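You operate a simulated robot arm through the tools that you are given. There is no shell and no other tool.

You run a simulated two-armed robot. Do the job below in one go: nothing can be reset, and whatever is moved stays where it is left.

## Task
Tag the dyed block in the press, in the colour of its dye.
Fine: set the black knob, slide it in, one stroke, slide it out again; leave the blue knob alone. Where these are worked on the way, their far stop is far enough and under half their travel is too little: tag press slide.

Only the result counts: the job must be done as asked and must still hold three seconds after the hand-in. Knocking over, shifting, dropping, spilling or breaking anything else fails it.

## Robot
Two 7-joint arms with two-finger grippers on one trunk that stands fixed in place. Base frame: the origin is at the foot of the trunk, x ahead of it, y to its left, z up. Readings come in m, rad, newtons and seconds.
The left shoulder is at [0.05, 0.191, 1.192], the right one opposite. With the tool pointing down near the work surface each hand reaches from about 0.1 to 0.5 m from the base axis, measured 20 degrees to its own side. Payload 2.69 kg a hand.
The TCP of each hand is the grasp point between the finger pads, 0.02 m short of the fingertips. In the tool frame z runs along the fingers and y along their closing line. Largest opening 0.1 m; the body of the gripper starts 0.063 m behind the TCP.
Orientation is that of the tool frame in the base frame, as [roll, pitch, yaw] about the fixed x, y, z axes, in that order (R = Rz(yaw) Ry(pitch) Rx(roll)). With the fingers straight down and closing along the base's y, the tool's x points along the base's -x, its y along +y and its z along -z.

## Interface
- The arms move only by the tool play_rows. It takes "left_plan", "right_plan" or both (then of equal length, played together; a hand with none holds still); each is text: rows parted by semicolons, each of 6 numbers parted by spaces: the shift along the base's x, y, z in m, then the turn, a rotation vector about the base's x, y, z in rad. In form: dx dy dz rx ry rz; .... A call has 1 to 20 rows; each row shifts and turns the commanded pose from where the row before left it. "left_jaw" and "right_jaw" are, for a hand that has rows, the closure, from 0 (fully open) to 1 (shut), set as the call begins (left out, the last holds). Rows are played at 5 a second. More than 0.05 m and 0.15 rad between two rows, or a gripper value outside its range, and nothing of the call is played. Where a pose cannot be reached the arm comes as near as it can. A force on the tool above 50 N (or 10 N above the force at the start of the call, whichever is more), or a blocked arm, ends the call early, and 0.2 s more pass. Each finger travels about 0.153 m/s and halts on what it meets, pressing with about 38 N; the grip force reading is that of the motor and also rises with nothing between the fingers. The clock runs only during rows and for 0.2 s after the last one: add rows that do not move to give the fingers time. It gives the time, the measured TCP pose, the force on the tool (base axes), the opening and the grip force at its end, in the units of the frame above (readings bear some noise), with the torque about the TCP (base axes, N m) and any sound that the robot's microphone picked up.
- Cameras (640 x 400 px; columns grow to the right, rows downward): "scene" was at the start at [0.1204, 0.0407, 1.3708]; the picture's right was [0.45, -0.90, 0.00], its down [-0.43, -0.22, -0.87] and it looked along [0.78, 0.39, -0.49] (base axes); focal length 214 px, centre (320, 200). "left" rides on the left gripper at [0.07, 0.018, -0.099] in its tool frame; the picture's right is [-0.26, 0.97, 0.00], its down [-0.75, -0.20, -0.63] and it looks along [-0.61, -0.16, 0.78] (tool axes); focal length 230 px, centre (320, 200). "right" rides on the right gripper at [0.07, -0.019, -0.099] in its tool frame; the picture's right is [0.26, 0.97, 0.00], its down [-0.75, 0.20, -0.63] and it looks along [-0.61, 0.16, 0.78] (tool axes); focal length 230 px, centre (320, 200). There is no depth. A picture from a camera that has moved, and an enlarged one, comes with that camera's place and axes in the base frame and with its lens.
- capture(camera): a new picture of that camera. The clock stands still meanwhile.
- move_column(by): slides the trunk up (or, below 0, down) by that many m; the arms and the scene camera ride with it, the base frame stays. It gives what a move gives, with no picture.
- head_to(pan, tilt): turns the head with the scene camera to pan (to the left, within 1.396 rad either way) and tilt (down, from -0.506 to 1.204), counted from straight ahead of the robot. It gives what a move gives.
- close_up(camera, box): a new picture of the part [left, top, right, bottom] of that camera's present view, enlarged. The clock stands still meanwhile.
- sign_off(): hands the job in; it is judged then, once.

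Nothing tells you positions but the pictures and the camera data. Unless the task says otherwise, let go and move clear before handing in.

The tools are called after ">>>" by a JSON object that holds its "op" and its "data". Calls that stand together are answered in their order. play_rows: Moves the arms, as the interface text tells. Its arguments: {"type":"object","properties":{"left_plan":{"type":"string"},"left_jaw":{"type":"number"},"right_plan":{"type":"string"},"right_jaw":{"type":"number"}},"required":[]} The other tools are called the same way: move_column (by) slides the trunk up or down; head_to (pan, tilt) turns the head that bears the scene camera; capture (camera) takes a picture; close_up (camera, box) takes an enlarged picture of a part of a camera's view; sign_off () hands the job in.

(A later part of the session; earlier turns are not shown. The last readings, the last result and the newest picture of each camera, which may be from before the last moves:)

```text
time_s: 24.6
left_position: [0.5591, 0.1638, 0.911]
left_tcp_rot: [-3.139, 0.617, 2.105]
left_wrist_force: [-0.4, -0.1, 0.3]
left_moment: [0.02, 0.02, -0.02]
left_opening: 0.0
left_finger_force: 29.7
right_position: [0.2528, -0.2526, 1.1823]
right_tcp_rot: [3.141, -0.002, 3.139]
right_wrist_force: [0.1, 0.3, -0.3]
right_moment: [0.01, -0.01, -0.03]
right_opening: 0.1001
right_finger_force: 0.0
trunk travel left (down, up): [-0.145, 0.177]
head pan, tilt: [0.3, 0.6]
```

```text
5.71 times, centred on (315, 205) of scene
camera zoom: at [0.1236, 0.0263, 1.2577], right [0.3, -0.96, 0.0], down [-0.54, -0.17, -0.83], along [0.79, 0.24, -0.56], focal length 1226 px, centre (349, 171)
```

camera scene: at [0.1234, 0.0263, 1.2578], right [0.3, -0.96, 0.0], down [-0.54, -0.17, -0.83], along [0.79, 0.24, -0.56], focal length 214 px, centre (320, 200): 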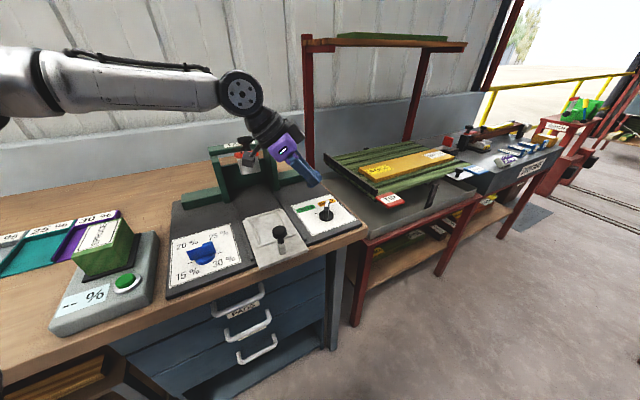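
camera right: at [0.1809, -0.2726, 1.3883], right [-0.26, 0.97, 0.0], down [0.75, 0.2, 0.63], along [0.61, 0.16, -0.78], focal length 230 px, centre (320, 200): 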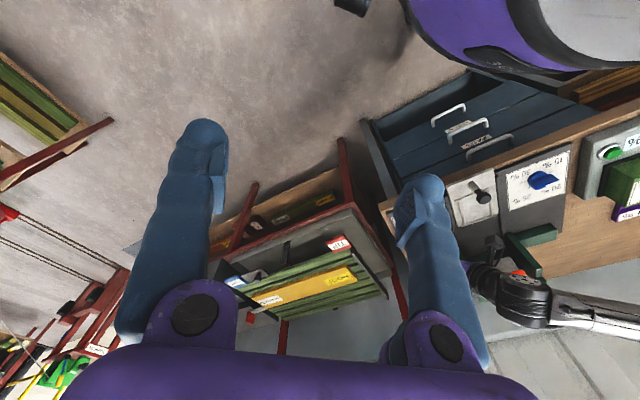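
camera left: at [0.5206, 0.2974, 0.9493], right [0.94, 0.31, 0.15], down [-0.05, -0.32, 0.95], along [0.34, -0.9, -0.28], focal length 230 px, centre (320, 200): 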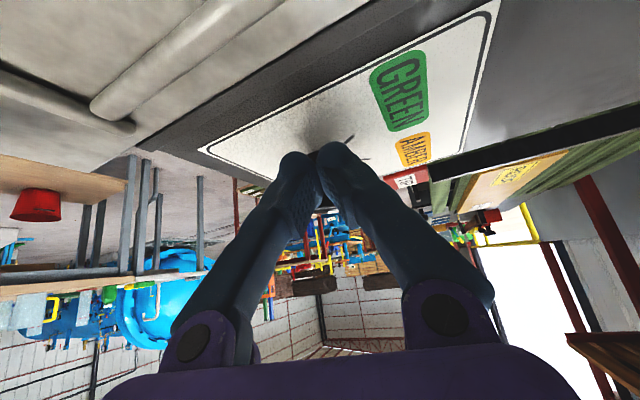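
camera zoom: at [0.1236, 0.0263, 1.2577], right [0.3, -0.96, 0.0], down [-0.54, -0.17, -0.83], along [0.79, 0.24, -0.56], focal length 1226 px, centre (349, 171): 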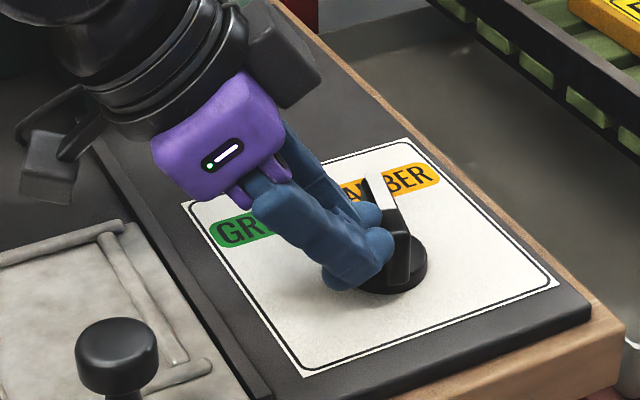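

The bar is turning (about 30° so far). I'll follow the arc: back −x slightly while moving −y, then sweep +x at the end.

>>> {"op": "play_rows", "data": {"left_plan": "-0.005 -0.003 0 0 0 0; -0.005 -0.003 0 0 0 0; 0 -0.004 0 0 0 0; 0 0 0 0 0 0"}}

>>> {"op": "close_up", "data": {"camera": "scene", "box": [265, 170, 365, 240]}}

```text
time_s: 25.6
left_position: [0.5484, 0.1544, 0.9112]
left_tcp_rot: [-3.139, 0.616, 2.106]
left_wrist_force: [-0.8, 1.0, -0.1]
left_moment: [0.01, 0.01, 0.02]
left_opening: 0.0
left_finger_force: 29.7
right_position: [0.2513, -0.2522, 1.183]
right_tcp_rot: [-3.14, 0.0, 3.14]
right_wrist_force: [-0.2, 0.8, 0.2]
right_moment: [-0.04, 0.01, -0.03]
right_opening: 0.0997
right_finger_force: 0.1
trunk travel left (down, up): [-0.145, 0.177]
head pan, tilt: [0.3, 0.6]
```

```text
5.71 times, centred on (315, 205) of scene
camera zoom: at [0.1235, 0.0264, 1.2577], right [0.3, -0.96, 0.0], down [-0.54, -0.17, -0.83], along [0.79, 0.24, -0.56], focal length 1226 px, centre (349, 171)
```

zoom: 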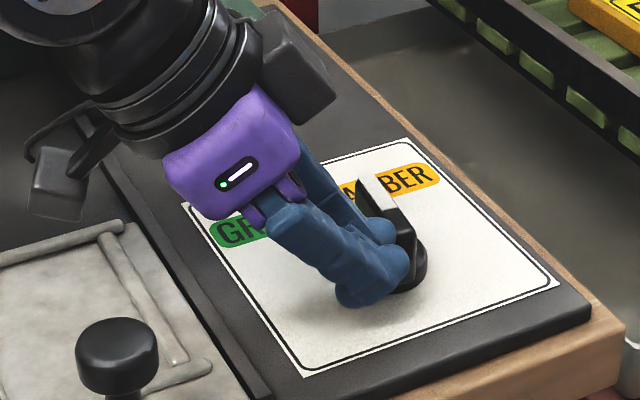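

It's turning further as planned. I'll continue the sweep with −y and then +x.

>>> {"op": "play_rows", "data": {"left_plan": "0 -0.005 0 0 0 0; 0.001 -0.005 0 0 0 0; 0.002 -0.004 0 0 0 0; 0 0 0 0 0 0"}}

>>> {"op": "close_up", "data": {"camera": "scene", "box": [265, 170, 365, 240]}}

```text
time_s: 26.6
left_position: [0.5513, 0.1395, 0.9103]
left_tcp_rot: [-3.141, 0.617, 2.108]
left_wrist_force: [-0.1, -0.4, 0.6]
left_moment: [0.03, 0.01, -0.01]
left_opening: 0.0
left_finger_force: 30.1
right_position: [0.2515, -0.2544, 1.1831]
right_tcp_rot: [3.14, -0.001, 3.14]
right_wrist_force: [-0.5, -0.9, -0.4]
right_moment: [0.02, -0.01, 0.01]
right_opening: 0.1002
right_finger_force: 0.0
trunk travel left (down, up): [-0.145, 0.177]
head pan, tilt: [0.3, 0.6]
```

```text
5.71 times, centred on (315, 205) of scene
camera zoom: at [0.1235, 0.0264, 1.2577], right [0.3, -0.96, 0.0], down [-0.54, -0.17, -0.83], along [0.79, 0.24, -0.56], focal length 1226 px, centre (349, 171)
```

zoom: 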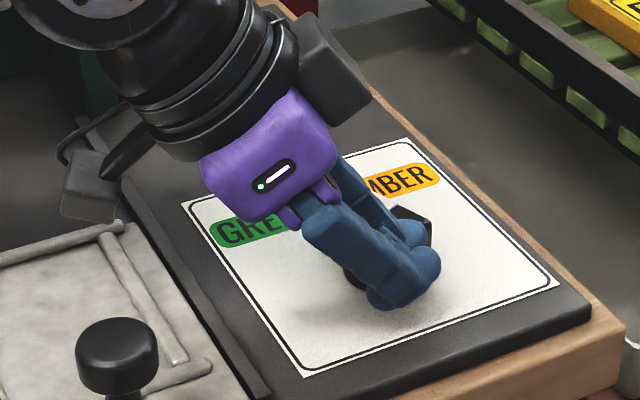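

The hand now hides the knob. I'll back away toward −x and up, then check the pointer.

>>> {"op": "play_rows", "data": {"left_plan": "-0.02 0.005 0.01 0 0 0; -0.02 0.005 0.03 0 0 0; -0.02 0.01 0.04 0 0 0; 0 0 0.03 0 0 0; 0 0 0 0 0 0"}}

>>> {"op": "close_up", "data": {"camera": "scene", "box": [265, 170, 365, 240]}}

>>> {"op": "close_up", "data": {"camera": "left", "box": [290, 0, 450, 100]}}

```text
time_s: 27.8
left_position: [0.4916, 0.1599, 1.0191]
left_tcp_rot: [-3.14, 0.617, 2.104]
left_wrist_force: [-0.9, 0.1, 0.0]
left_moment: [0.01, -0.02, 0.01]
left_opening: 0.0001
left_finger_force: 29.7
right_position: [0.2522, -0.2528, 1.1838]
right_tcp_rot: [3.141, 0.0, 3.141]
right_wrist_force: [1.0, 0.3, 1.1]
right_moment: [0.01, 0.0, -0.01]
right_opening: 0.0999
right_finger_force: 0.1
trunk travel left (down, up): [-0.145, 0.177]
head pan, tilt: [0.3, 0.6]
```

```text
5.71 times, centred on (315, 205) of scene
camera zoom: at [0.1235, 0.0265, 1.2577], right [0.3, -0.96, 0.0], down [-0.54, -0.17, -0.83], along [0.79, 0.24, -0.56], focal length 1226 px, centre (349, 171)
```

zoom: 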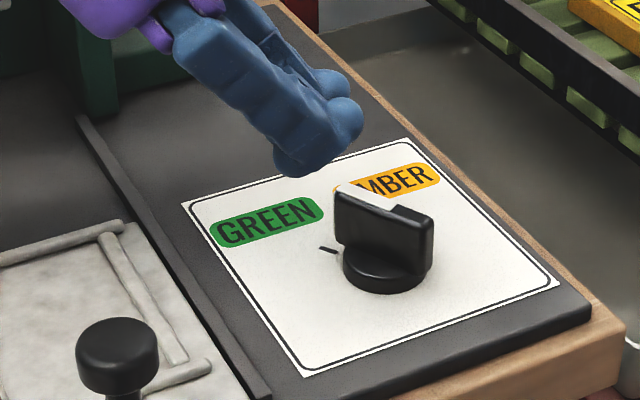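

```text
4.00 times, centred on (370, 50) of left
camera zoom: at [0.4496, 0.2669, 1.0596], right [0.94, 0.31, 0.15], down [-0.04, -0.31, 0.95], along [0.34, -0.9, -0.28], focal length 920 px, centre (120, 800)
```

zoom: 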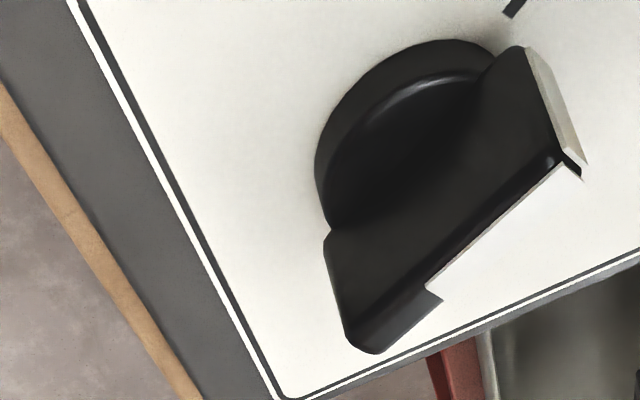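

The pointer is at about 70°, while the GREEN tick is near 80°. One more small +x nudge on the near end should bring it onto the tick.

>>> {"op": "play_rows", "data": {"left_plan": "0.0145 -0.005 -0.0297 0 0 0; 0.0145 -0.005 -0.0297 0 0 0; 0.0145 -0.005 -0.0297 0 0 0; 0.01 -0.002 -0.02 0 0 0; 0.004 0 0 0 0 0; 0.004 0 0 0 0 0; 0.004 0 0 0 0 0; 0 0 0 0 0 0; -0.015 0.004 0.01 0 0 0; -0.02 0.005 0.03 0 0 0; -0.02 0.01 0.04 0 0 0; 0 0 0.03 0 0 0; 0 0 0 0 0 0"}}

>>> {"op": "close_up", "data": {"camera": "scene", "box": [265, 170, 365, 240]}}

>>> {"op": "close_up", "data": {"camera": "left", "box": [290, 0, 450, 100]}}

```text
time_s: 30.6
left_position: [0.5032, 0.1605, 1.0222]
left_tcp_rot: [-3.14, 0.616, 2.106]
left_wrist_force: [-0.2, 0.2, 0.9]
left_moment: [0.01, 0.03, -0.01]
left_opening: 0.0
left_finger_force: 29.6
right_position: [0.251, -0.2527, 1.1831]
right_tcp_rot: [-3.141, -0.002, -3.141]
right_wrist_force: [0.3, -0.2, 0.7]
right_moment: [0.02, 0.01, 0.0]
right_opening: 0.1001
right_finger_force: 0.2
trunk travel left (down, up): [-0.145, 0.177]
head pan, tilt: [0.3, 0.6]
```

```text
5.71 times, centred on (315, 205) of scene
camera zoom: at [0.1235, 0.0265, 1.2577], right [0.3, -0.96, 0.0], down [-0.54, -0.17, -0.83], along [0.79, 0.24, -0.56], focal length 1226 px, centre (349, 171)
```

zoom: 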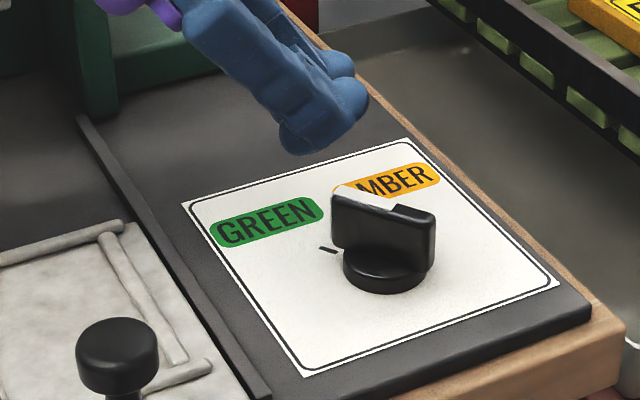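

```text
4.00 times, centred on (370, 50) of left
camera zoom: at [0.4605, 0.2683, 1.0621], right [0.94, 0.31, 0.15], down [-0.04, -0.32, 0.95], along [0.34, -0.9, -0.28], focal length 920 px, centre (120, 800)
```

zoom: 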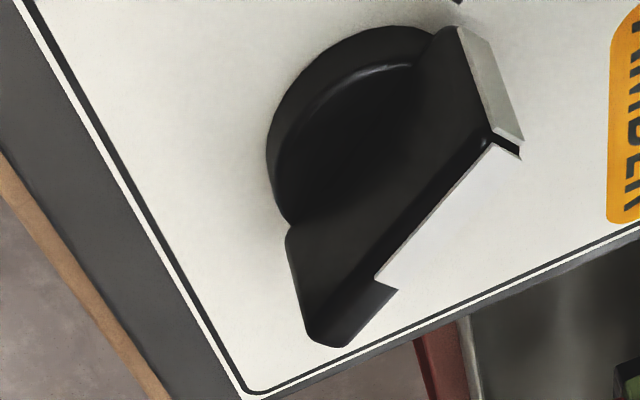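

Now at ~75°, still a few degrees short of the tick. One more nudge of about 2–3 mm further.

>>> {"op": "play_rows", "data": {"left_plan": "0.011 -0.005 -0.0297 0 0 0; 0.011 -0.005 -0.0297 0 0 0; 0.011 -0.005 -0.0297 0 0 0; 0.007 -0.0025 -0.022 0 0 0; 0.004 0 0 0 0 0; 0.004 0 0 0 0 0; 0.004 0 0 0 0 0; 0.004 0 0 0 0 0; 0.002 0 0 0 0 0; 0 0 0 0 0 0; -0.015 0.004 0.01 0 0 0; -0.02 0.005 0.03 0 0 0; -0.02 0.01 0.04 0 0 0; 0 0 0.03 0 0 0; 0 0 0 0 0 0"}}

>>> {"op": "close_up", "data": {"camera": "scene", "box": [265, 170, 365, 240]}}

>>> {"op": "close_up", "data": {"camera": "left", "box": [290, 0, 450, 100]}}

```text
time_s: 33.8
left_position: [0.5062, 0.1627, 1.0209]
left_tcp_rot: [-3.14, 0.616, 2.107]
left_wrist_force: [-0.8, 0.1, -0.1]
left_moment: [-0.01, -0.01, 0.04]
left_opening: 0.0
left_finger_force: 29.5
right_position: [0.2524, -0.2525, 1.1832]
right_tcp_rot: [-3.14, -0.002, 3.14]
right_wrist_force: [0.3, 0.2, -0.2]
right_moment: [0.02, 0.0, 0.01]
right_opening: 0.1
right_finger_force: 0.0
trunk travel left (down, up): [-0.145, 0.177]
head pan, tilt: [0.3, 0.6]
```

```text
5.71 times, centred on (315, 205) of scene
camera zoom: at [0.1235, 0.0265, 1.2577], right [0.3, -0.96, 0.0], down [-0.54, -0.17, -0.83], along [0.79, 0.24, -0.56], focal length 1226 px, centre (349, 171)
```

zoom: 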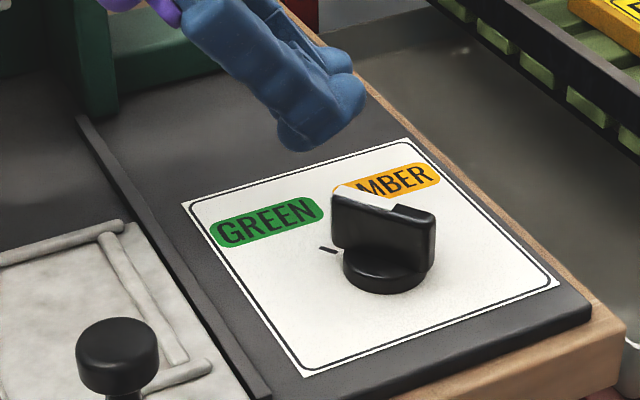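

```text
4.00 times, centred on (370, 50) of left
camera zoom: at [0.4638, 0.2703, 1.0614], right [0.94, 0.31, 0.15], down [-0.04, -0.32, 0.95], along [0.34, -0.9, -0.28], focal length 920 px, centre (120, 800)
```

zoom: 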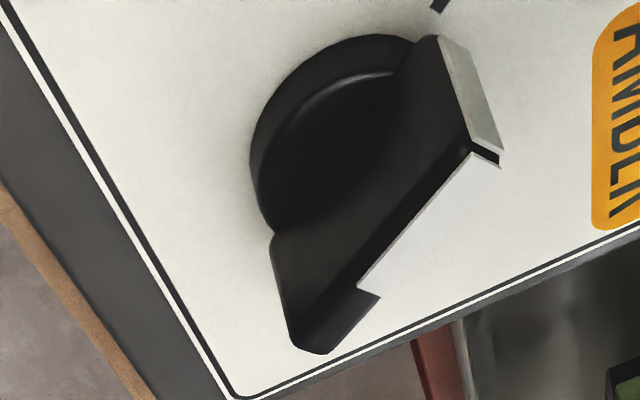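

The knob now rests against its GREEN tick (further pushing doesn't move it), so that setting is done. Next I'll raise the hand, straighten it and turn it to close along the bench's length, above the block at ≈(0.291, 0.532).

>>> {"op": "play_rows", "data": {"left_plan": "-0.006 0.006 0.027 0.1062 0.0627 0; -0.006 0.006 0.027 0.1062 0.0627 0; -0.006 0.006 0.027 0.1062 0.0627 0; -0.006 0.006 0.027 0.1062 0.0627 0; -0.006 0.006 0.027 0.1062 0.0627 0; -0.0142 0.0261 0 0 0 0.1402; -0.0142 0.0261 0 0 0 0.1402; -0.0142 0.0261 0 0 0 0.1402; -0.0142 0.0261 0 0 0 0.1402; -0.0142 0.0261 0 0 0 0.1402; -0.0142 0.0261 0 0 0 0.1402; -0.0142 0.0261 0 0 0 0.1402; -0.0142 0.0261 0 0 0 0.1402; -0.0142 0.0261 0 0 0 0.1402; -0.0142 0.0261 0 0 0 0.1402; -0.0142 0.0261 0 0 0 0.1402; -0.0142 0.0261 0 0 0 0.1402; -0.0142 0.0261 0 0 0 0.1402; 0 0 0 0 0 0", "left_jaw": 0}}

>>> {"op": "capture", "data": {"camera": "left"}}

>>> {"op": "capture", "data": {"camera": "scene"}}

```text
time_s: 37.8
left_position: [0.2899, 0.5312, 1.153]
left_tcp_rot: [-3.141, 0.002, -2.355]
left_wrist_force: [-0.1, 0.0, 0.2]
left_moment: [0.0, -0.02, 0.0]
left_opening: 0.0999
left_finger_force: 0.1
right_position: [0.2532, -0.2519, 1.1839]
right_tcp_rot: [-3.141, -0.003, 3.14]
right_wrist_force: [-0.3, -0.4, 0.4]
right_moment: [-0.01, 0.02, 0.0]
right_opening: 0.0998
right_finger_force: 0.0
trunk travel left (down, up): [-0.145, 0.177]
head pan, tilt: [0.3, 0.6]
```

```text
taken
camera left: at [0.2273, 0.4944, 1.2522], right [-0.5, 0.86, 0.0], down [0.67, 0.39, 0.63], along [0.54, 0.32, -0.78], focal length 230 px, centre (320, 200)
```

left: 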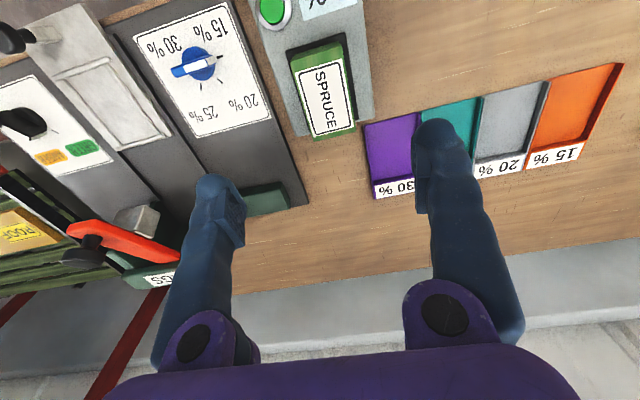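

```text
taken
camera scene: at [0.1237, 0.0262, 1.2577], right [0.3, -0.96, 0.0], down [-0.54, -0.17, -0.82], along [0.79, 0.24, -0.57], focal length 214 px, centre (320, 200)
```

scene: 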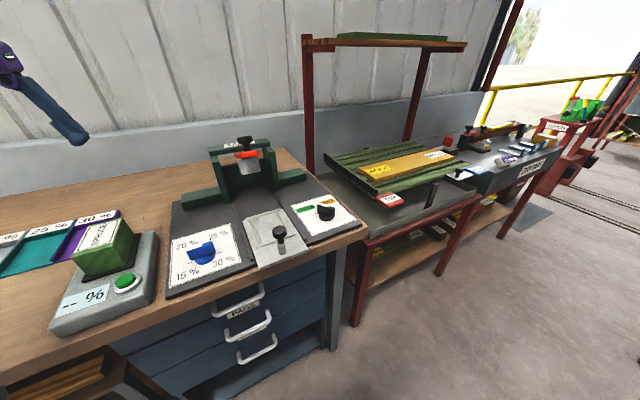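

The hand is vertical above the block. A close-up from the hand camera will refine the block's centre and orientation.

>>> {"op": "close_up", "data": {"camera": "left", "box": [270, 20, 390, 150]}}

>>> {"op": "close_up", "data": {"camera": "left", "box": [40, 10, 200, 160]}}

```text
3.08 times, centred on (330, 85) of left
camera zoom: at [0.2273, 0.4944, 1.2522], right [-0.5, 0.86, 0.0], down [0.67, 0.39, 0.63], along [0.54, 0.32, -0.78], focal length 708 px, centre (289, 554)
```

zoom: 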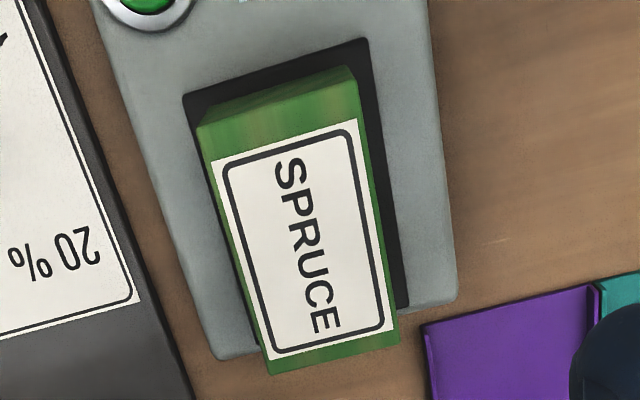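

```text
2.67 times, centred on (120, 85) of left
camera zoom: at [0.2273, 0.4944, 1.2522], right [-0.5, 0.86, 0.0], down [0.67, 0.39, 0.63], along [0.54, 0.32, -0.78], focal length 614 px, centre (853, 507)
```

zoom: 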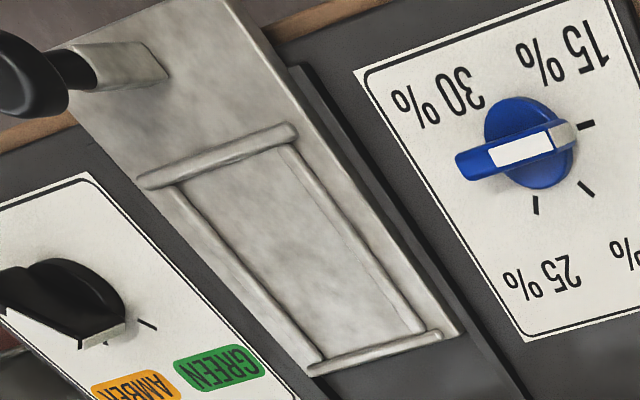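

The block centre comes out at ≈(0.292, 0.536), aligned with my hand. I'll descend around it with open fingers.

>>> {"op": "play_rows", "data": {"left_plan": "0.001 0.002 -0.04 0 0 0; 0.001 0.002 -0.04 0 0 0; 0 0.001 -0.04 0 0 0; 0 0 -0.04 0 0 0; 0 0 -0.025 0 0 0; 0 0 -0.02 0 0 0; 0 0 0 0 0 0"}}

>>> {"op": "capture", "data": {"camera": "left"}}

>>> {"op": "head_to", "data": {"pan": 0.7, "tilt": 0.6}}

>>> {"op": "capture", "data": {"camera": "scene"}}

```text
time_s: 39.4
left_position: [0.2913, 0.5378, 0.9491]
left_tcp_rot: [3.141, 0.0, -2.355]
left_wrist_force: [1.1, -0.6, -0.1]
left_moment: [-0.04, 0.0, -0.07]
left_opening: 0.0998
left_finger_force: 0.1
right_position: [0.2512, -0.2531, 1.1843]
right_tcp_rot: [-3.14, 0.0, 3.139]
right_wrist_force: [-0.9, -0.1, -0.1]
right_moment: [-0.02, 0.02, 0.01]
right_opening: 0.1
right_finger_force: 0.0
trunk travel left (down, up): [-0.145, 0.177]
head pan, tilt: [0.3, 0.6]
```

```text
taken
camera left: at [0.2293, 0.5006, 1.0473], right [-0.5, 0.87, 0.0], down [0.67, 0.39, 0.63], along [0.55, 0.32, -0.78], focal length 230 px, centre (320, 200)
```

left: 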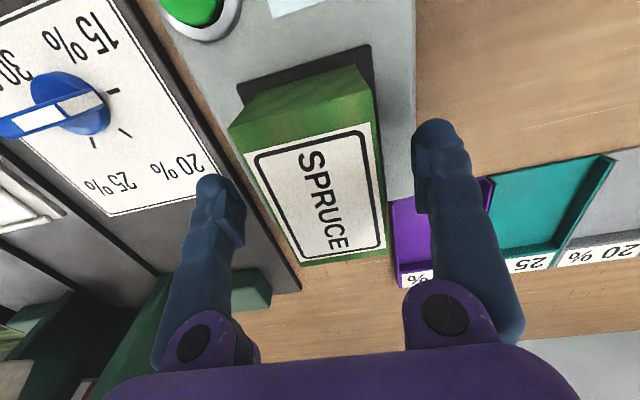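

```text
time_s: 40.3
left_position: [0.2905, 0.5362, 0.95]
left_tcp_rot: [-3.139, -0.001, -2.357]
left_wrist_force: [-0.3, -0.7, 0.3]
left_moment: [0.03, 0.0, 0.0]
left_opening: 0.1
left_finger_force: 0.0
right_position: [0.252, -0.2531, 1.1835]
right_tcp_rot: [-3.141, -0.003, -3.141]
right_wrist_force: [-0.3, -0.2, -0.5]
right_moment: [0.02, 0.01, 0.0]
right_opening: 0.1002
right_finger_force: 0.1
trunk travel left (down, up): [-0.145, 0.177]
head pan, tilt: [0.7, 0.6]
```

```text
taken
camera scene: at [0.1068, 0.0571, 1.2577], right [0.64, -0.77, 0.0], down [-0.43, -0.36, -0.83], along [0.63, 0.53, -0.56], focal length 214 px, centre (320, 200)
```

scene: 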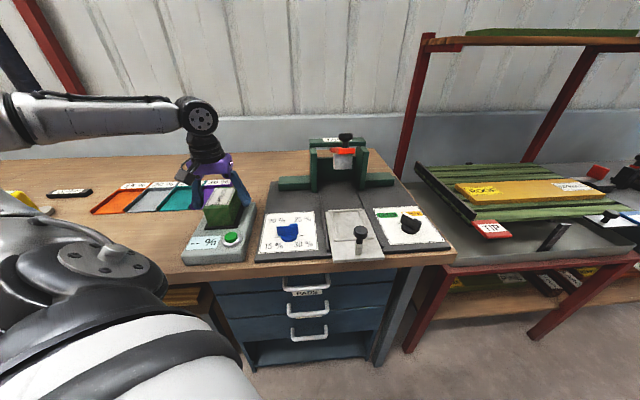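

The label centre lines up with the grasp point. I'll close the fingers on the block.

>>> {"op": "play_rows", "data": {"left_plan": "0 0 0 0 0 0; 0 0 0 0 0 0; 0 0 0 0 0 0; 0 0 0 0 0 0", "left_jaw": 1}}

>>> {"op": "capture", "data": {"camera": "left"}}

```text
time_s: 41.3
left_position: [0.2913, 0.5366, 0.9502]
left_tcp_rot: [-3.139, -0.001, -2.359]
left_wrist_force: [0.3, -0.4, 0.1]
left_moment: [-0.01, -0.05, 0.0]
left_opening: 0.0589
left_finger_force: 37.9
right_position: [0.252, -0.2532, 1.1839]
right_tcp_rot: [3.141, -0.001, -3.141]
right_wrist_force: [0.0, 0.1, 0.7]
right_moment: [-0.02, -0.02, -0.04]
right_opening: 0.0999
right_finger_force: 0.0
trunk travel left (down, up): [-0.145, 0.177]
head pan, tilt: [0.7, 0.6]
```

```text
taken
camera left: at [0.2295, 0.5005, 1.0476], right [-0.5, 0.87, 0.0], down [0.67, 0.39, 0.63], along [0.55, 0.32, -0.78], focal length 230 px, centre (320, 200)
```

left: 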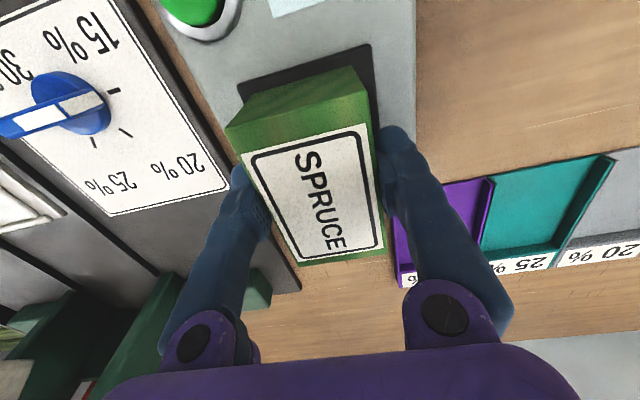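

The block is held (opening 0.059 m, matching its width). I'll lift it and carry it above the slide's recess at ≈(0.485, 0.276).

>>> {"op": "play_rows", "data": {"left_plan": "0 0 0.03 0 0 0; 0 0 0.045 0 0 0; 0.0242 -0.03255 0 0 0 0; 0.0242 -0.03255 0 0 0 0; 0.0242 -0.03255 0 0 0 0; 0.0242 -0.03255 0 0 0 0; 0.0242 -0.03255 0 0 0 0; 0.0242 -0.03255 0 0 0 0; 0.0242 -0.03255 0 0 0 0; 0.0243 -0.03255 0 0 0 0; 0 0 0 0 0 0"}}

>>> {"op": "capture", "data": {"camera": "left"}}

>>> {"op": "capture", "data": {"camera": "scene"}}

```text
time_s: 43.7
left_position: [0.4859, 0.2769, 1.0249]
left_tcp_rot: [-3.14, 0.0, -2.358]
left_wrist_force: [0.6, -0.5, -1.8]
left_moment: [0.0, 0.03, 0.0]
left_opening: 0.0585
left_finger_force: 38.1
right_position: [0.2515, -0.2538, 1.1835]
right_tcp_rot: [3.14, 0.0, 3.141]
right_wrist_force: [-0.4, 0.2, -0.3]
right_moment: [0.03, -0.01, -0.03]
right_opening: 0.1001
right_finger_force: 0.1
trunk travel left (down, up): [-0.145, 0.177]
head pan, tilt: [0.7, 0.6]
```

```text
taken
camera left: at [0.4242, 0.2402, 1.1229], right [-0.5, 0.87, 0.0], down [0.67, 0.39, 0.63], along [0.55, 0.31, -0.78], focal length 230 px, centre (320, 200)
```

left: 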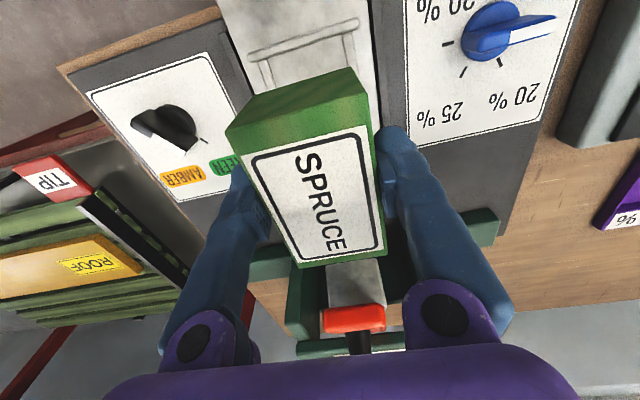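

```text
taken
camera scene: at [0.1066, 0.0574, 1.2577], right [0.64, -0.76, 0.0], down [-0.43, -0.36, -0.82], along [0.63, 0.53, -0.57], focal length 214 px, centre (320, 200)
```

scene: 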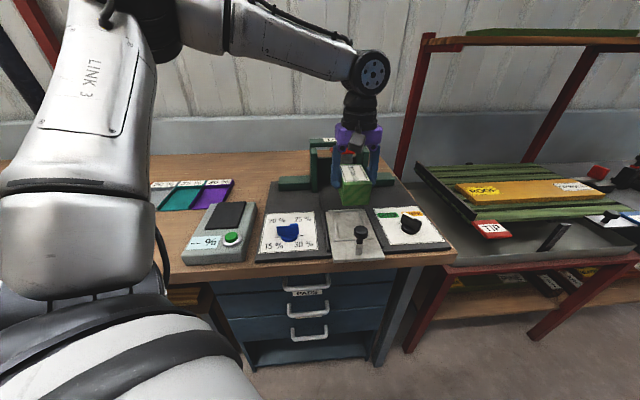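

The block hangs right above the slide. Before lowering, I'll double check the black knob's pointer side and the recess alignment in close-ups.

>>> {"op": "close_up", "data": {"camera": "left", "box": [100, 70, 260, 190]}}

>>> {"op": "close_up", "data": {"camera": "scene", "box": [300, 160, 440, 260]}}

>>> {"op": "close_up", "data": {"camera": "left", "box": [210, 0, 400, 120]}}

```text
3.33 times, centred on (180, 130) of left
camera zoom: at [0.4242, 0.2402, 1.1229], right [-0.5, 0.87, 0.0], down [0.67, 0.39, 0.63], along [0.55, 0.31, -0.78], focal length 767 px, centre (787, 433)
```

zoom: 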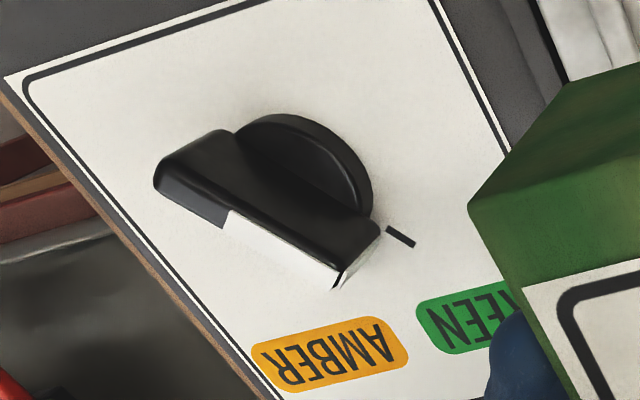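

```text
4.00 times, centred on (370, 210) of scene
camera zoom: at [0.1066, 0.0574, 1.2577], right [0.64, -0.76, 0.0], down [-0.43, -0.36, -0.82], along [0.63, 0.53, -0.57], focal length 858 px, centre (120, 160)
```

zoom: 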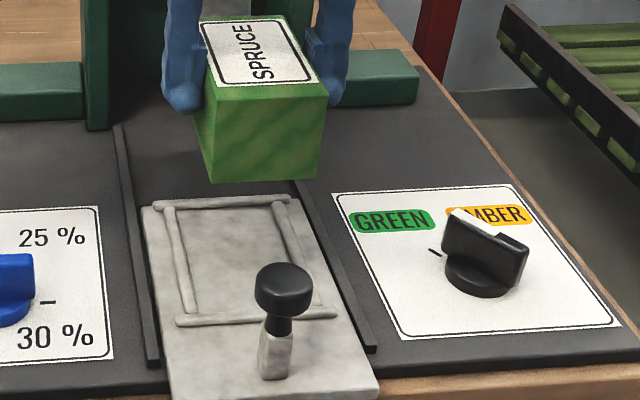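

```text
3.33 times, centred on (305, 60) of left
camera zoom: at [0.4242, 0.2402, 1.1229], right [-0.5, 0.87, 0.0], down [0.67, 0.39, 0.63], along [0.55, 0.31, -0.78], focal length 767 px, centre (370, 667)
```

zoom: 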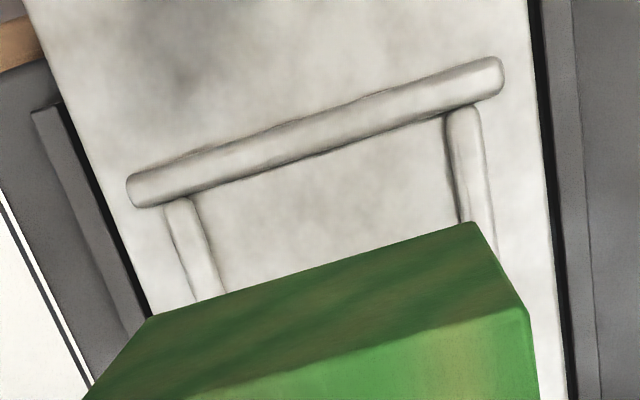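

The knob clearly points at the GREEN tick. The block needs about −3 mm in y, then I'll lower it to just above the slide surface.

>>> {"op": "play_rows", "data": {"left_plan": "0 -0.003 -0.03 0 0 0; 0 0 -0.03 0 0 0; 0 0 -0.025 0 0 0; 0 0 -0.008 0 0 0; 0 0 0 0 0 0"}}

>>> {"op": "close_up", "data": {"camera": "left", "box": [210, 0, 400, 120]}}

>>> {"op": "close_up", "data": {"camera": "scene", "box": [300, 160, 440, 260]}}

```text
time_s: 44.9
left_position: [0.4871, 0.2741, 0.9336]
left_tcp_rot: [-3.135, 0.005, -2.355]
left_wrist_force: [-2.2, 1.8, 20.1]
left_moment: [0.92, -0.73, 0.08]
left_opening: 0.0591
left_finger_force: 37.4
right_position: [0.2515, -0.2535, 1.1845]
right_tcp_rot: [3.139, 0.002, 3.139]
right_wrist_force: [0.0, -0.7, -0.3]
right_moment: [-0.01, 0.0, -0.01]
right_opening: 0.1002
right_finger_force: 0.1
trunk travel left (down, up): [-0.145, 0.177]
head pan, tilt: [0.7, 0.6]
```

```text
3.33 times, centred on (305, 60) of left
camera zoom: at [0.4232, 0.2366, 1.0328], right [-0.5, 0.87, 0.0], down [0.67, 0.39, 0.63], along [0.55, 0.31, -0.77], focal length 767 px, centre (370, 667)
```

zoom: 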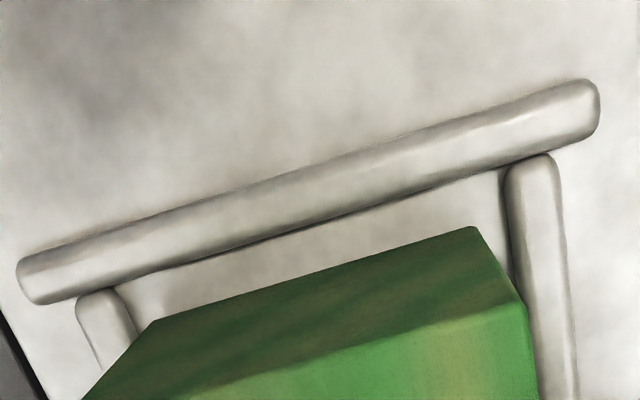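

```text
4.00 times, centred on (370, 210) of scene
camera zoom: at [0.1048, 0.0563, 1.2583], right [0.64, -0.76, 0.0], down [-0.43, -0.36, -0.83], along [0.63, 0.53, -0.56], focal length 858 px, centre (120, 160)
```

zoom: 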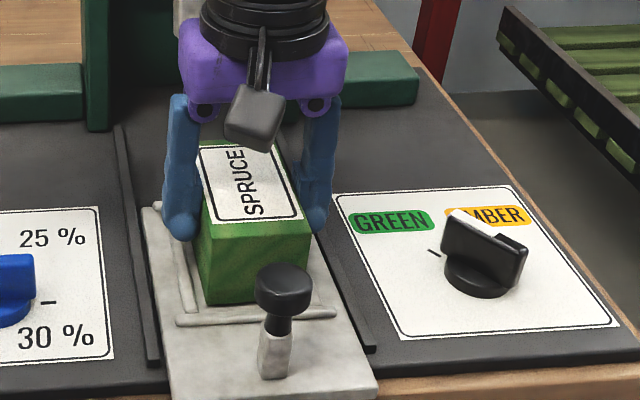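

The upward force and moment say the block's far edge is resting on the far ridge. I'll lift slightly, shift about 5 mm toward the near side, and lower again.

>>> {"op": "play_rows", "data": {"left_plan": "0 0 0.012 0 0 0; -0.0036 -0.0036 0 0 0 0; 0 0 -0.005 0 0 0; 0 0 -0.005 0 0 0; 0 0 0 0 0 0"}}

>>> {"op": "close_up", "data": {"camera": "left", "box": [210, 0, 400, 120]}}

```text
time_s: 46.1
left_position: [0.4836, 0.2699, 0.9345]
left_tcp_rot: [3.141, 0.0, -2.355]
left_wrist_force: [-0.2, 0.1, -2.3]
left_moment: [0.0, 0.03, 0.01]
left_opening: 0.059
left_finger_force: 38.1
right_position: [0.2522, -0.2526, 1.1843]
right_tcp_rot: [3.141, -0.003, 3.14]
right_wrist_force: [0.2, -1.0, -0.1]
right_moment: [0.02, 0.01, -0.02]
right_opening: 0.1002
right_finger_force: 0.1
trunk travel left (down, up): [-0.145, 0.177]
head pan, tilt: [0.7, 0.6]
```

```text
3.33 times, centred on (305, 60) of left
camera zoom: at [0.4199, 0.2334, 1.0315], right [-0.5, 0.87, 0.0], down [0.67, 0.39, 0.63], along [0.55, 0.32, -0.78], focal length 767 px, centre (370, 667)
```

zoom: 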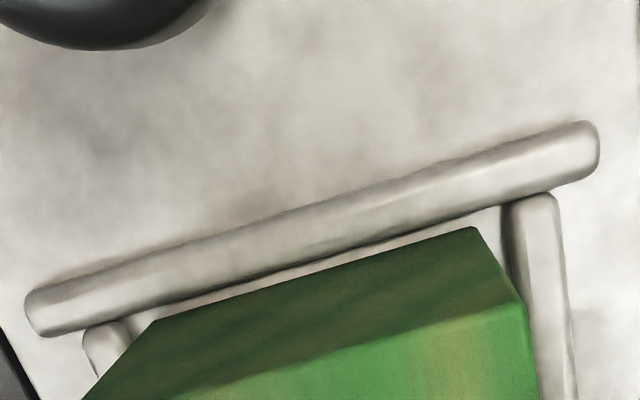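

It's free now, with only ~1.5 mm of gap in front. I'll shift back 1.5 mm and lower gently in small steps.

>>> {"op": "play_rows", "data": {"left_plan": "0.001 0.001 -0.003 0 0 0; 0 0 -0.003 0 0 0; 0 0 0 0 0 0"}}

>>> {"op": "close_up", "data": {"camera": "left", "box": [210, 0, 400, 120]}}

```text
time_s: 46.9
left_position: [0.4831, 0.2706, 0.9299]
left_tcp_rot: [-3.137, 0.003, -2.355]
left_wrist_force: [-2.6, 3.3, 23.8]
left_moment: [-0.67, 0.91, -0.06]
left_opening: 0.0591
left_finger_force: 37.9
right_position: [0.2498, -0.2527, 1.1857]
right_tcp_rot: [3.141, 0.002, 3.14]
right_wrist_force: [0.1, 0.4, 0.3]
right_moment: [0.0, -0.01, -0.01]
right_opening: 0.0997
right_finger_force: 0.1
trunk travel left (down, up): [-0.145, 0.177]
head pan, tilt: [0.7, 0.6]
```

```text
3.33 times, centred on (305, 60) of left
camera zoom: at [0.4209, 0.2345, 1.0286], right [-0.5, 0.87, 0.0], down [0.67, 0.39, 0.63], along [0.55, 0.32, -0.77], focal length 767 px, centre (370, 667)
```

zoom: 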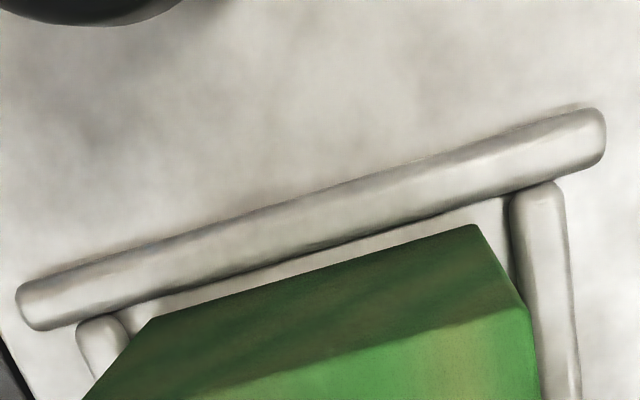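

The contact is now at the front edge, on the slide floor, with about 2 mm gaps to the ridges, so the block sits slightly pitched in the grip. I'll open the fingers slightly to let it settle flat and then check.

>>> {"op": "play_rows", "data": {"left_plan": "0 0 0 0 0 0; 0 0 0 0 0 0; 0 0 0 0 0 0", "left_jaw": 0.3}}

>>> {"op": "capture", "data": {"camera": "left"}}

>>> {"op": "close_up", "data": {"camera": "scene", "box": [300, 160, 440, 260]}}

```text
time_s: 47.7
left_position: [0.4844, 0.2714, 0.928]
left_tcp_rot: [-3.14, 0.0, -2.355]
left_wrist_force: [0.6, 0.4, -0.1]
left_moment: [0.03, -0.01, 0.0]
left_opening: 0.07
left_finger_force: 0.1
right_position: [0.2512, -0.253, 1.1842]
right_tcp_rot: [3.141, 0.0, 3.139]
right_wrist_force: [0.5, -0.3, -0.4]
right_moment: [-0.02, 0.0, -0.03]
right_opening: 0.1
right_finger_force: 0.0
trunk travel left (down, up): [-0.145, 0.177]
head pan, tilt: [0.7, 0.6]
```

```text
taken
camera left: at [0.4217, 0.2349, 1.0262], right [-0.5, 0.87, 0.0], down [0.67, 0.39, 0.63], along [0.55, 0.32, -0.78], focal length 230 px, centre (320, 200)
```

left: 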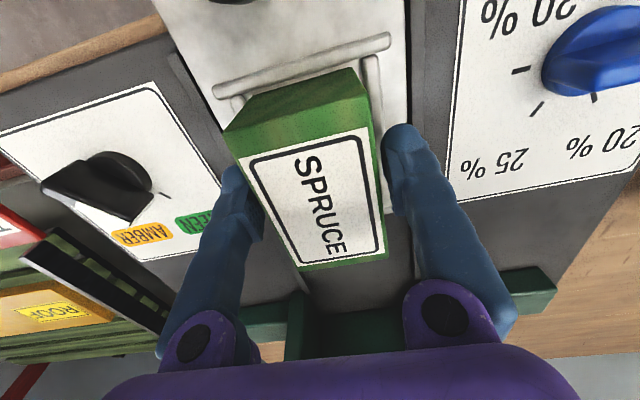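

```text
4.00 times, centred on (370, 210) of scene
camera zoom: at [0.1065, 0.0571, 1.2577], right [0.64, -0.76, 0.0], down [-0.43, -0.36, -0.83], along [0.63, 0.53, -0.56], focal length 858 px, centre (120, 160)
```

zoom: 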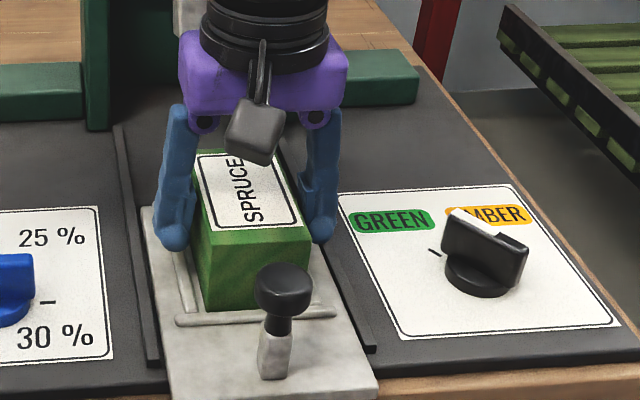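

The block sits inside the frame. I'll open fully, rise straight up and inspect.

>>> {"op": "play_rows", "data": {"left_plan": "0 0 0 0 0 0; 0 0 0 0 0 0; 0 0 0.03 0 0 0; 0 0 0.045 0 0 0; -0.02 -0.02 0.04 0 0 0; -0.02 -0.02 0.035 0 0 0; 0 0 0 0 0 0", "left_jaw": 0}}

>>> {"op": "close_up", "data": {"camera": "left", "box": [240, 40, 420, 220]}}

>>> {"op": "close_up", "data": {"camera": "scene", "box": [300, 120, 440, 260]}}

```text
time_s: 49.3
left_position: [0.4426, 0.2281, 1.0769]
left_tcp_rot: [3.14, 0.0, -2.356]
left_wrist_force: [0.2, -0.4, 0.0]
left_moment: [-0.01, 0.03, -0.01]
left_opening: 0.0999
left_finger_force: 0.0
right_position: [0.2531, -0.2521, 1.1832]
right_tcp_rot: [3.142, -0.002, 3.14]
right_wrist_force: [-1.4, -0.5, -0.6]
right_moment: [0.03, 0.02, 0.0]
right_opening: 0.0999
right_finger_force: 0.1
trunk travel left (down, up): [-0.145, 0.177]
head pan, tilt: [0.7, 0.6]
```

```text
2.22 times, centred on (330, 130) of left
camera zoom: at [0.3807, 0.1921, 1.1759], right [-0.5, 0.87, 0.0], down [0.67, 0.39, 0.63], along [0.55, 0.32, -0.78], focal length 511 px, centre (298, 356)
```

zoom: 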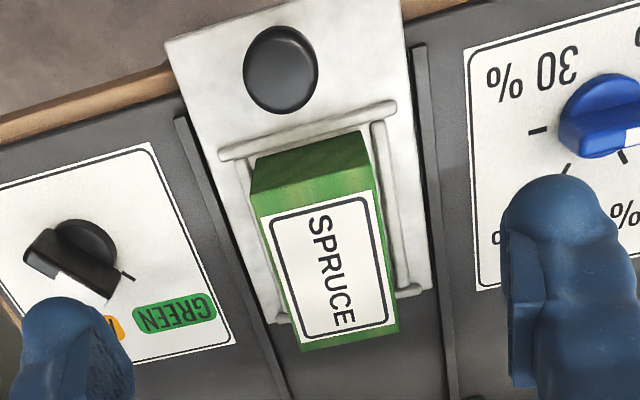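

```text
2.86 times, centred on (370, 190) of scene
camera zoom: at [0.1069, 0.0572, 1.2577], right [0.64, -0.76, 0.0], down [-0.43, -0.36, -0.82], along [0.63, 0.53, -0.57], focal length 613 px, centre (177, 229)
```

zoom: 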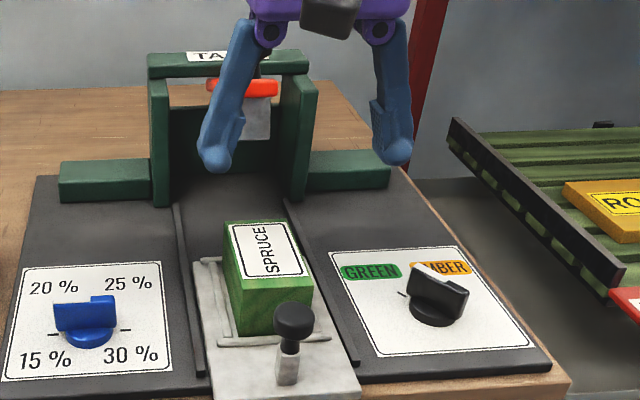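

The block lies flat in the frame with the knob still at GREEN. Next I'll grip the slide's black knob at ≈(0.417, 0.206, 0.945) with the hand tilted back slightly so it clears the lever when the slide goes in.

>>> {"op": "play_rows", "data": {"left_plan": "-0.0128 -0.011 0 0.106 -0.106 0; -0.0128 -0.011 -0.03 0.106 -0.106 0; 0 0 -0.035 0 0 0; 0 0 -0.035 0 0 0; 0 0 -0.03 0 0 0; 0 0 0 0 0 0"}}

>>> {"op": "capture", "data": {"camera": "left"}}

>>> {"op": "close_up", "data": {"camera": "scene", "box": [300, 160, 440, 270]}}

```text
time_s: 50.7
left_position: [0.4172, 0.208, 0.9464]
left_tcp_rot: [-3.139, 0.299, -2.356]
left_wrist_force: [0.1, 0.7, -1.0]
left_moment: [0.02, 0.0, 0.02]
left_opening: 0.0998
left_finger_force: 0.2
right_position: [0.2517, -0.2526, 1.1838]
right_tcp_rot: [3.141, 0.001, 3.14]
right_wrist_force: [0.8, -0.6, 0.4]
right_moment: [0.0, 0.03, 0.01]
right_opening: 0.1001
right_finger_force: 0.0
trunk travel left (down, up): [-0.145, 0.177]
head pan, tilt: [0.7, 0.6]
```

```text
taken
camera left: at [0.3366, 0.1532, 1.0205], right [-0.51, 0.86, 0.07], down [0.52, 0.23, 0.82], along [0.69, 0.46, -0.56], focal length 230 px, centre (320, 200)
```

left: 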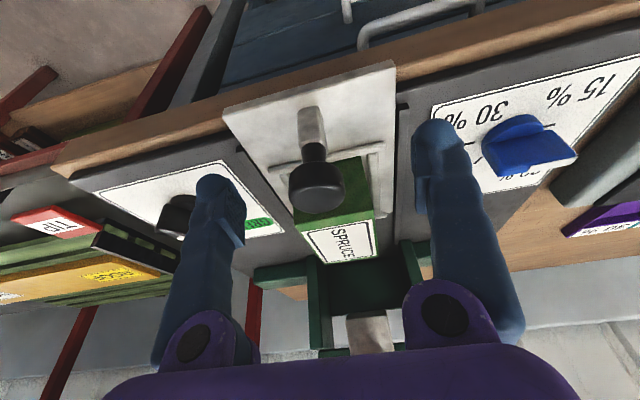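

```text
3.64 times, centred on (370, 215) of scene
camera zoom: at [0.1066, 0.057, 1.2578], right [0.64, -0.76, 0.0], down [-0.43, -0.36, -0.83], along [0.63, 0.53, -0.56], focal length 780 px, centre (138, 146)
```

zoom: 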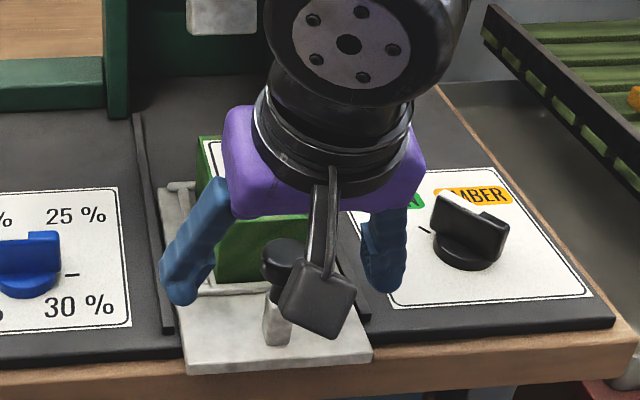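

The knob cap is exactly at the grasp point. I'll close the fingers on it.

>>> {"op": "play_rows", "data": {"left_plan": "0 0 0 0 0 0; 0 0 0 0 0 0; 0 0 0 0 0 0; 0 0 0 0 0 0", "left_jaw": 1}}

>>> {"op": "capture", "data": {"camera": "left"}}

```text
time_s: 51.7
left_position: [0.4184, 0.2077, 0.9472]
left_tcp_rot: [-3.14, 0.299, -2.356]
left_wrist_force: [9.6, -10.3, -5.2]
left_moment: [-0.19, -0.07, -0.02]
left_opening: 0.0233
left_finger_force: 44.9
right_position: [0.2524, -0.2532, 1.1833]
right_tcp_rot: [3.14, -0.002, 3.138]
right_wrist_force: [-0.3, -0.6, -0.2]
right_moment: [0.01, 0.01, 0.01]
right_opening: 0.1002
right_finger_force: 0.0
trunk travel left (down, up): [-0.145, 0.177]
head pan, tilt: [0.7, 0.6]
```

```text
taken
camera left: at [0.3381, 0.1522, 1.0206], right [-0.51, 0.86, 0.07], down [0.52, 0.23, 0.82], along [0.69, 0.46, -0.56], focal length 230 px, centre (320, 200)
```

left: 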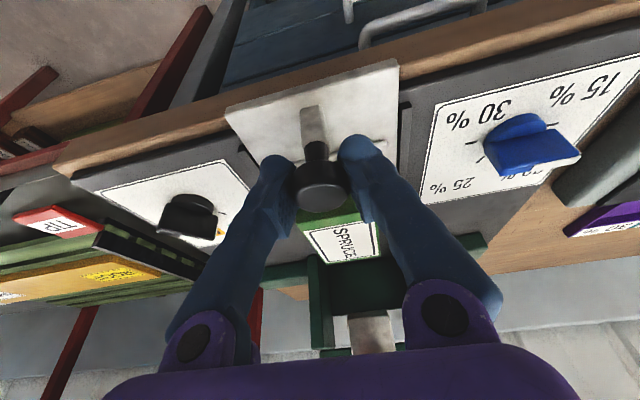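

Gripped (opening 0.023 m). I'll now push the slide in along +d (45°) in steps, watching force.

>>> {"op": "play_rows", "data": {"left_plan": "0.001 -0.001 0 0 0 0; 0.0106 0.0106 0 0 0 0; 0.0106 0.0106 0 0 0 0; 0.0106 0.0106 0 0 0 0; 0.0106 0.0106 0 0 0 0; 0 0 0 0 0 0"}}

>>> {"op": "capture", "data": {"camera": "scene"}}

>>> {"op": "capture", "data": {"camera": "left"}}

```text
time_s: 53.1
left_position: [0.4622, 0.2502, 0.9474]
left_tcp_rot: [3.141, 0.299, -2.356]
left_wrist_force: [1.4, -2.4, -11.1]
left_moment: [-0.01, 0.08, -0.02]
left_opening: 0.0238
left_finger_force: 44.7
right_position: [0.2529, -0.2521, 1.184]
right_tcp_rot: [-3.14, -0.001, 3.14]
right_wrist_force: [-0.1, -0.9, 0.5]
right_moment: [0.02, -0.03, 0.03]
right_opening: 0.1
right_finger_force: 0.0
trunk travel left (down, up): [-0.145, 0.177]
head pan, tilt: [0.7, 0.6]
```

```text
taken
camera scene: at [0.1077, 0.0573, 1.2576], right [0.64, -0.76, 0.0], down [-0.43, -0.36, -0.82], along [0.63, 0.53, -0.57], focal length 214 px, centre (320, 200)
```

scene: 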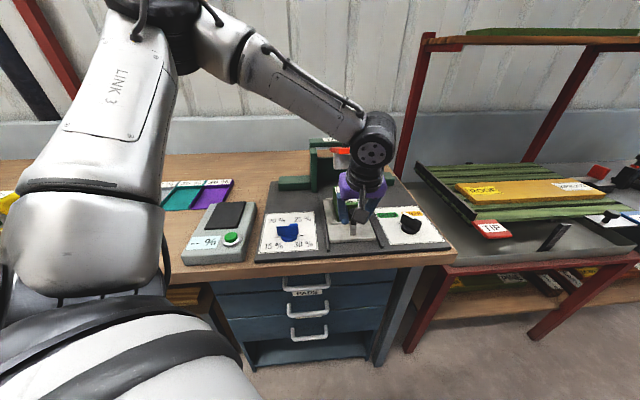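

```text
taken
camera left: at [0.3818, 0.1954, 1.0208], right [-0.51, 0.86, 0.08], down [0.52, 0.23, 0.82], along [0.69, 0.46, -0.56], focal length 230 px, centre (320, 200)
```

left: 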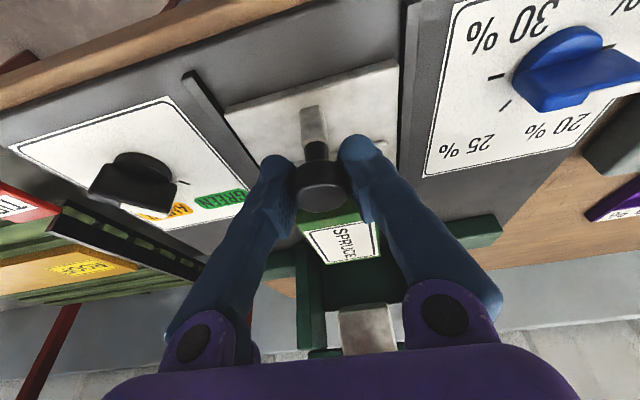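

The slide moves freely with the block. I'll continue pushing in.

>>> {"op": "play_rows", "data": {"left_plan": "0.0106 0.0106 -0.001 0 0 0; 0.0106 0.0106 0 0 0 0; 0.0106 0.0106 0 0 0 0; 0 0 0 0 0 0"}}

>>> {"op": "capture", "data": {"camera": "left"}}

>>> {"op": "close_up", "data": {"camera": "scene", "box": [270, 110, 430, 260]}}

```text
time_s: 54.1
left_position: [0.4943, 0.2818, 0.9477]
left_tcp_rot: [-3.14, 0.299, -2.355]
left_wrist_force: [-3.2, 5.5, -0.2]
left_moment: [0.14, -0.02, 0.03]
left_opening: 0.0235
left_finger_force: 45.0
right_position: [0.252, -0.2529, 1.1838]
right_tcp_rot: [3.142, -0.001, -3.14]
right_wrist_force: [0.2, -0.2, 0.1]
right_moment: [0.04, -0.01, 0.0]
right_opening: 0.1
right_finger_force: 0.1
trunk travel left (down, up): [-0.145, 0.177]
head pan, tilt: [0.7, 0.6]
```

```text
taken
camera left: at [0.4127, 0.2264, 1.0204], right [-0.51, 0.86, 0.08], down [0.52, 0.23, 0.82], along [0.69, 0.46, -0.56], focal length 230 px, centre (320, 200)
```

left: 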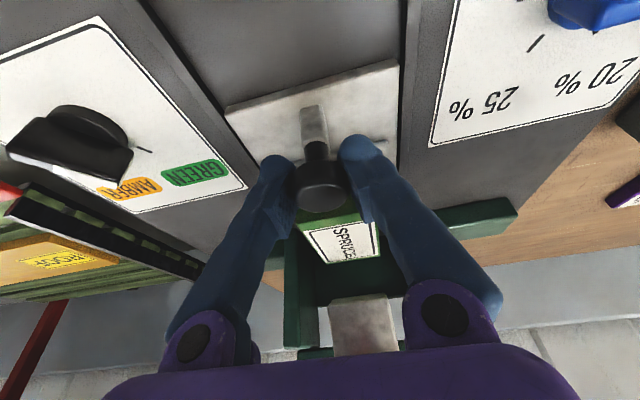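

```text
2.67 times, centred on (350, 185) of scene
camera zoom: at [0.1064, 0.0576, 1.2577], right [0.64, -0.76, 0.0], down [-0.43, -0.36, -0.82], along [0.63, 0.53, -0.57], focal length 572 px, centre (240, 240)
```

zoom: 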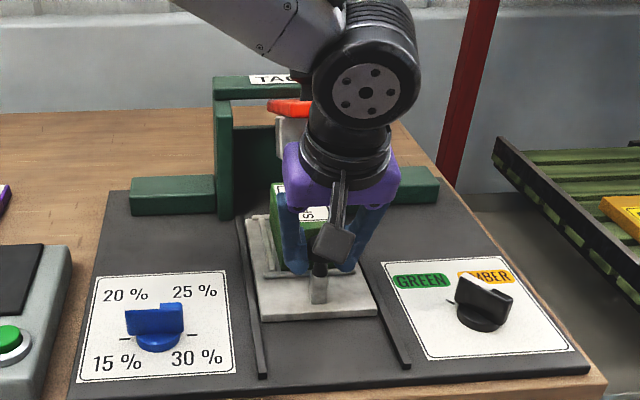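

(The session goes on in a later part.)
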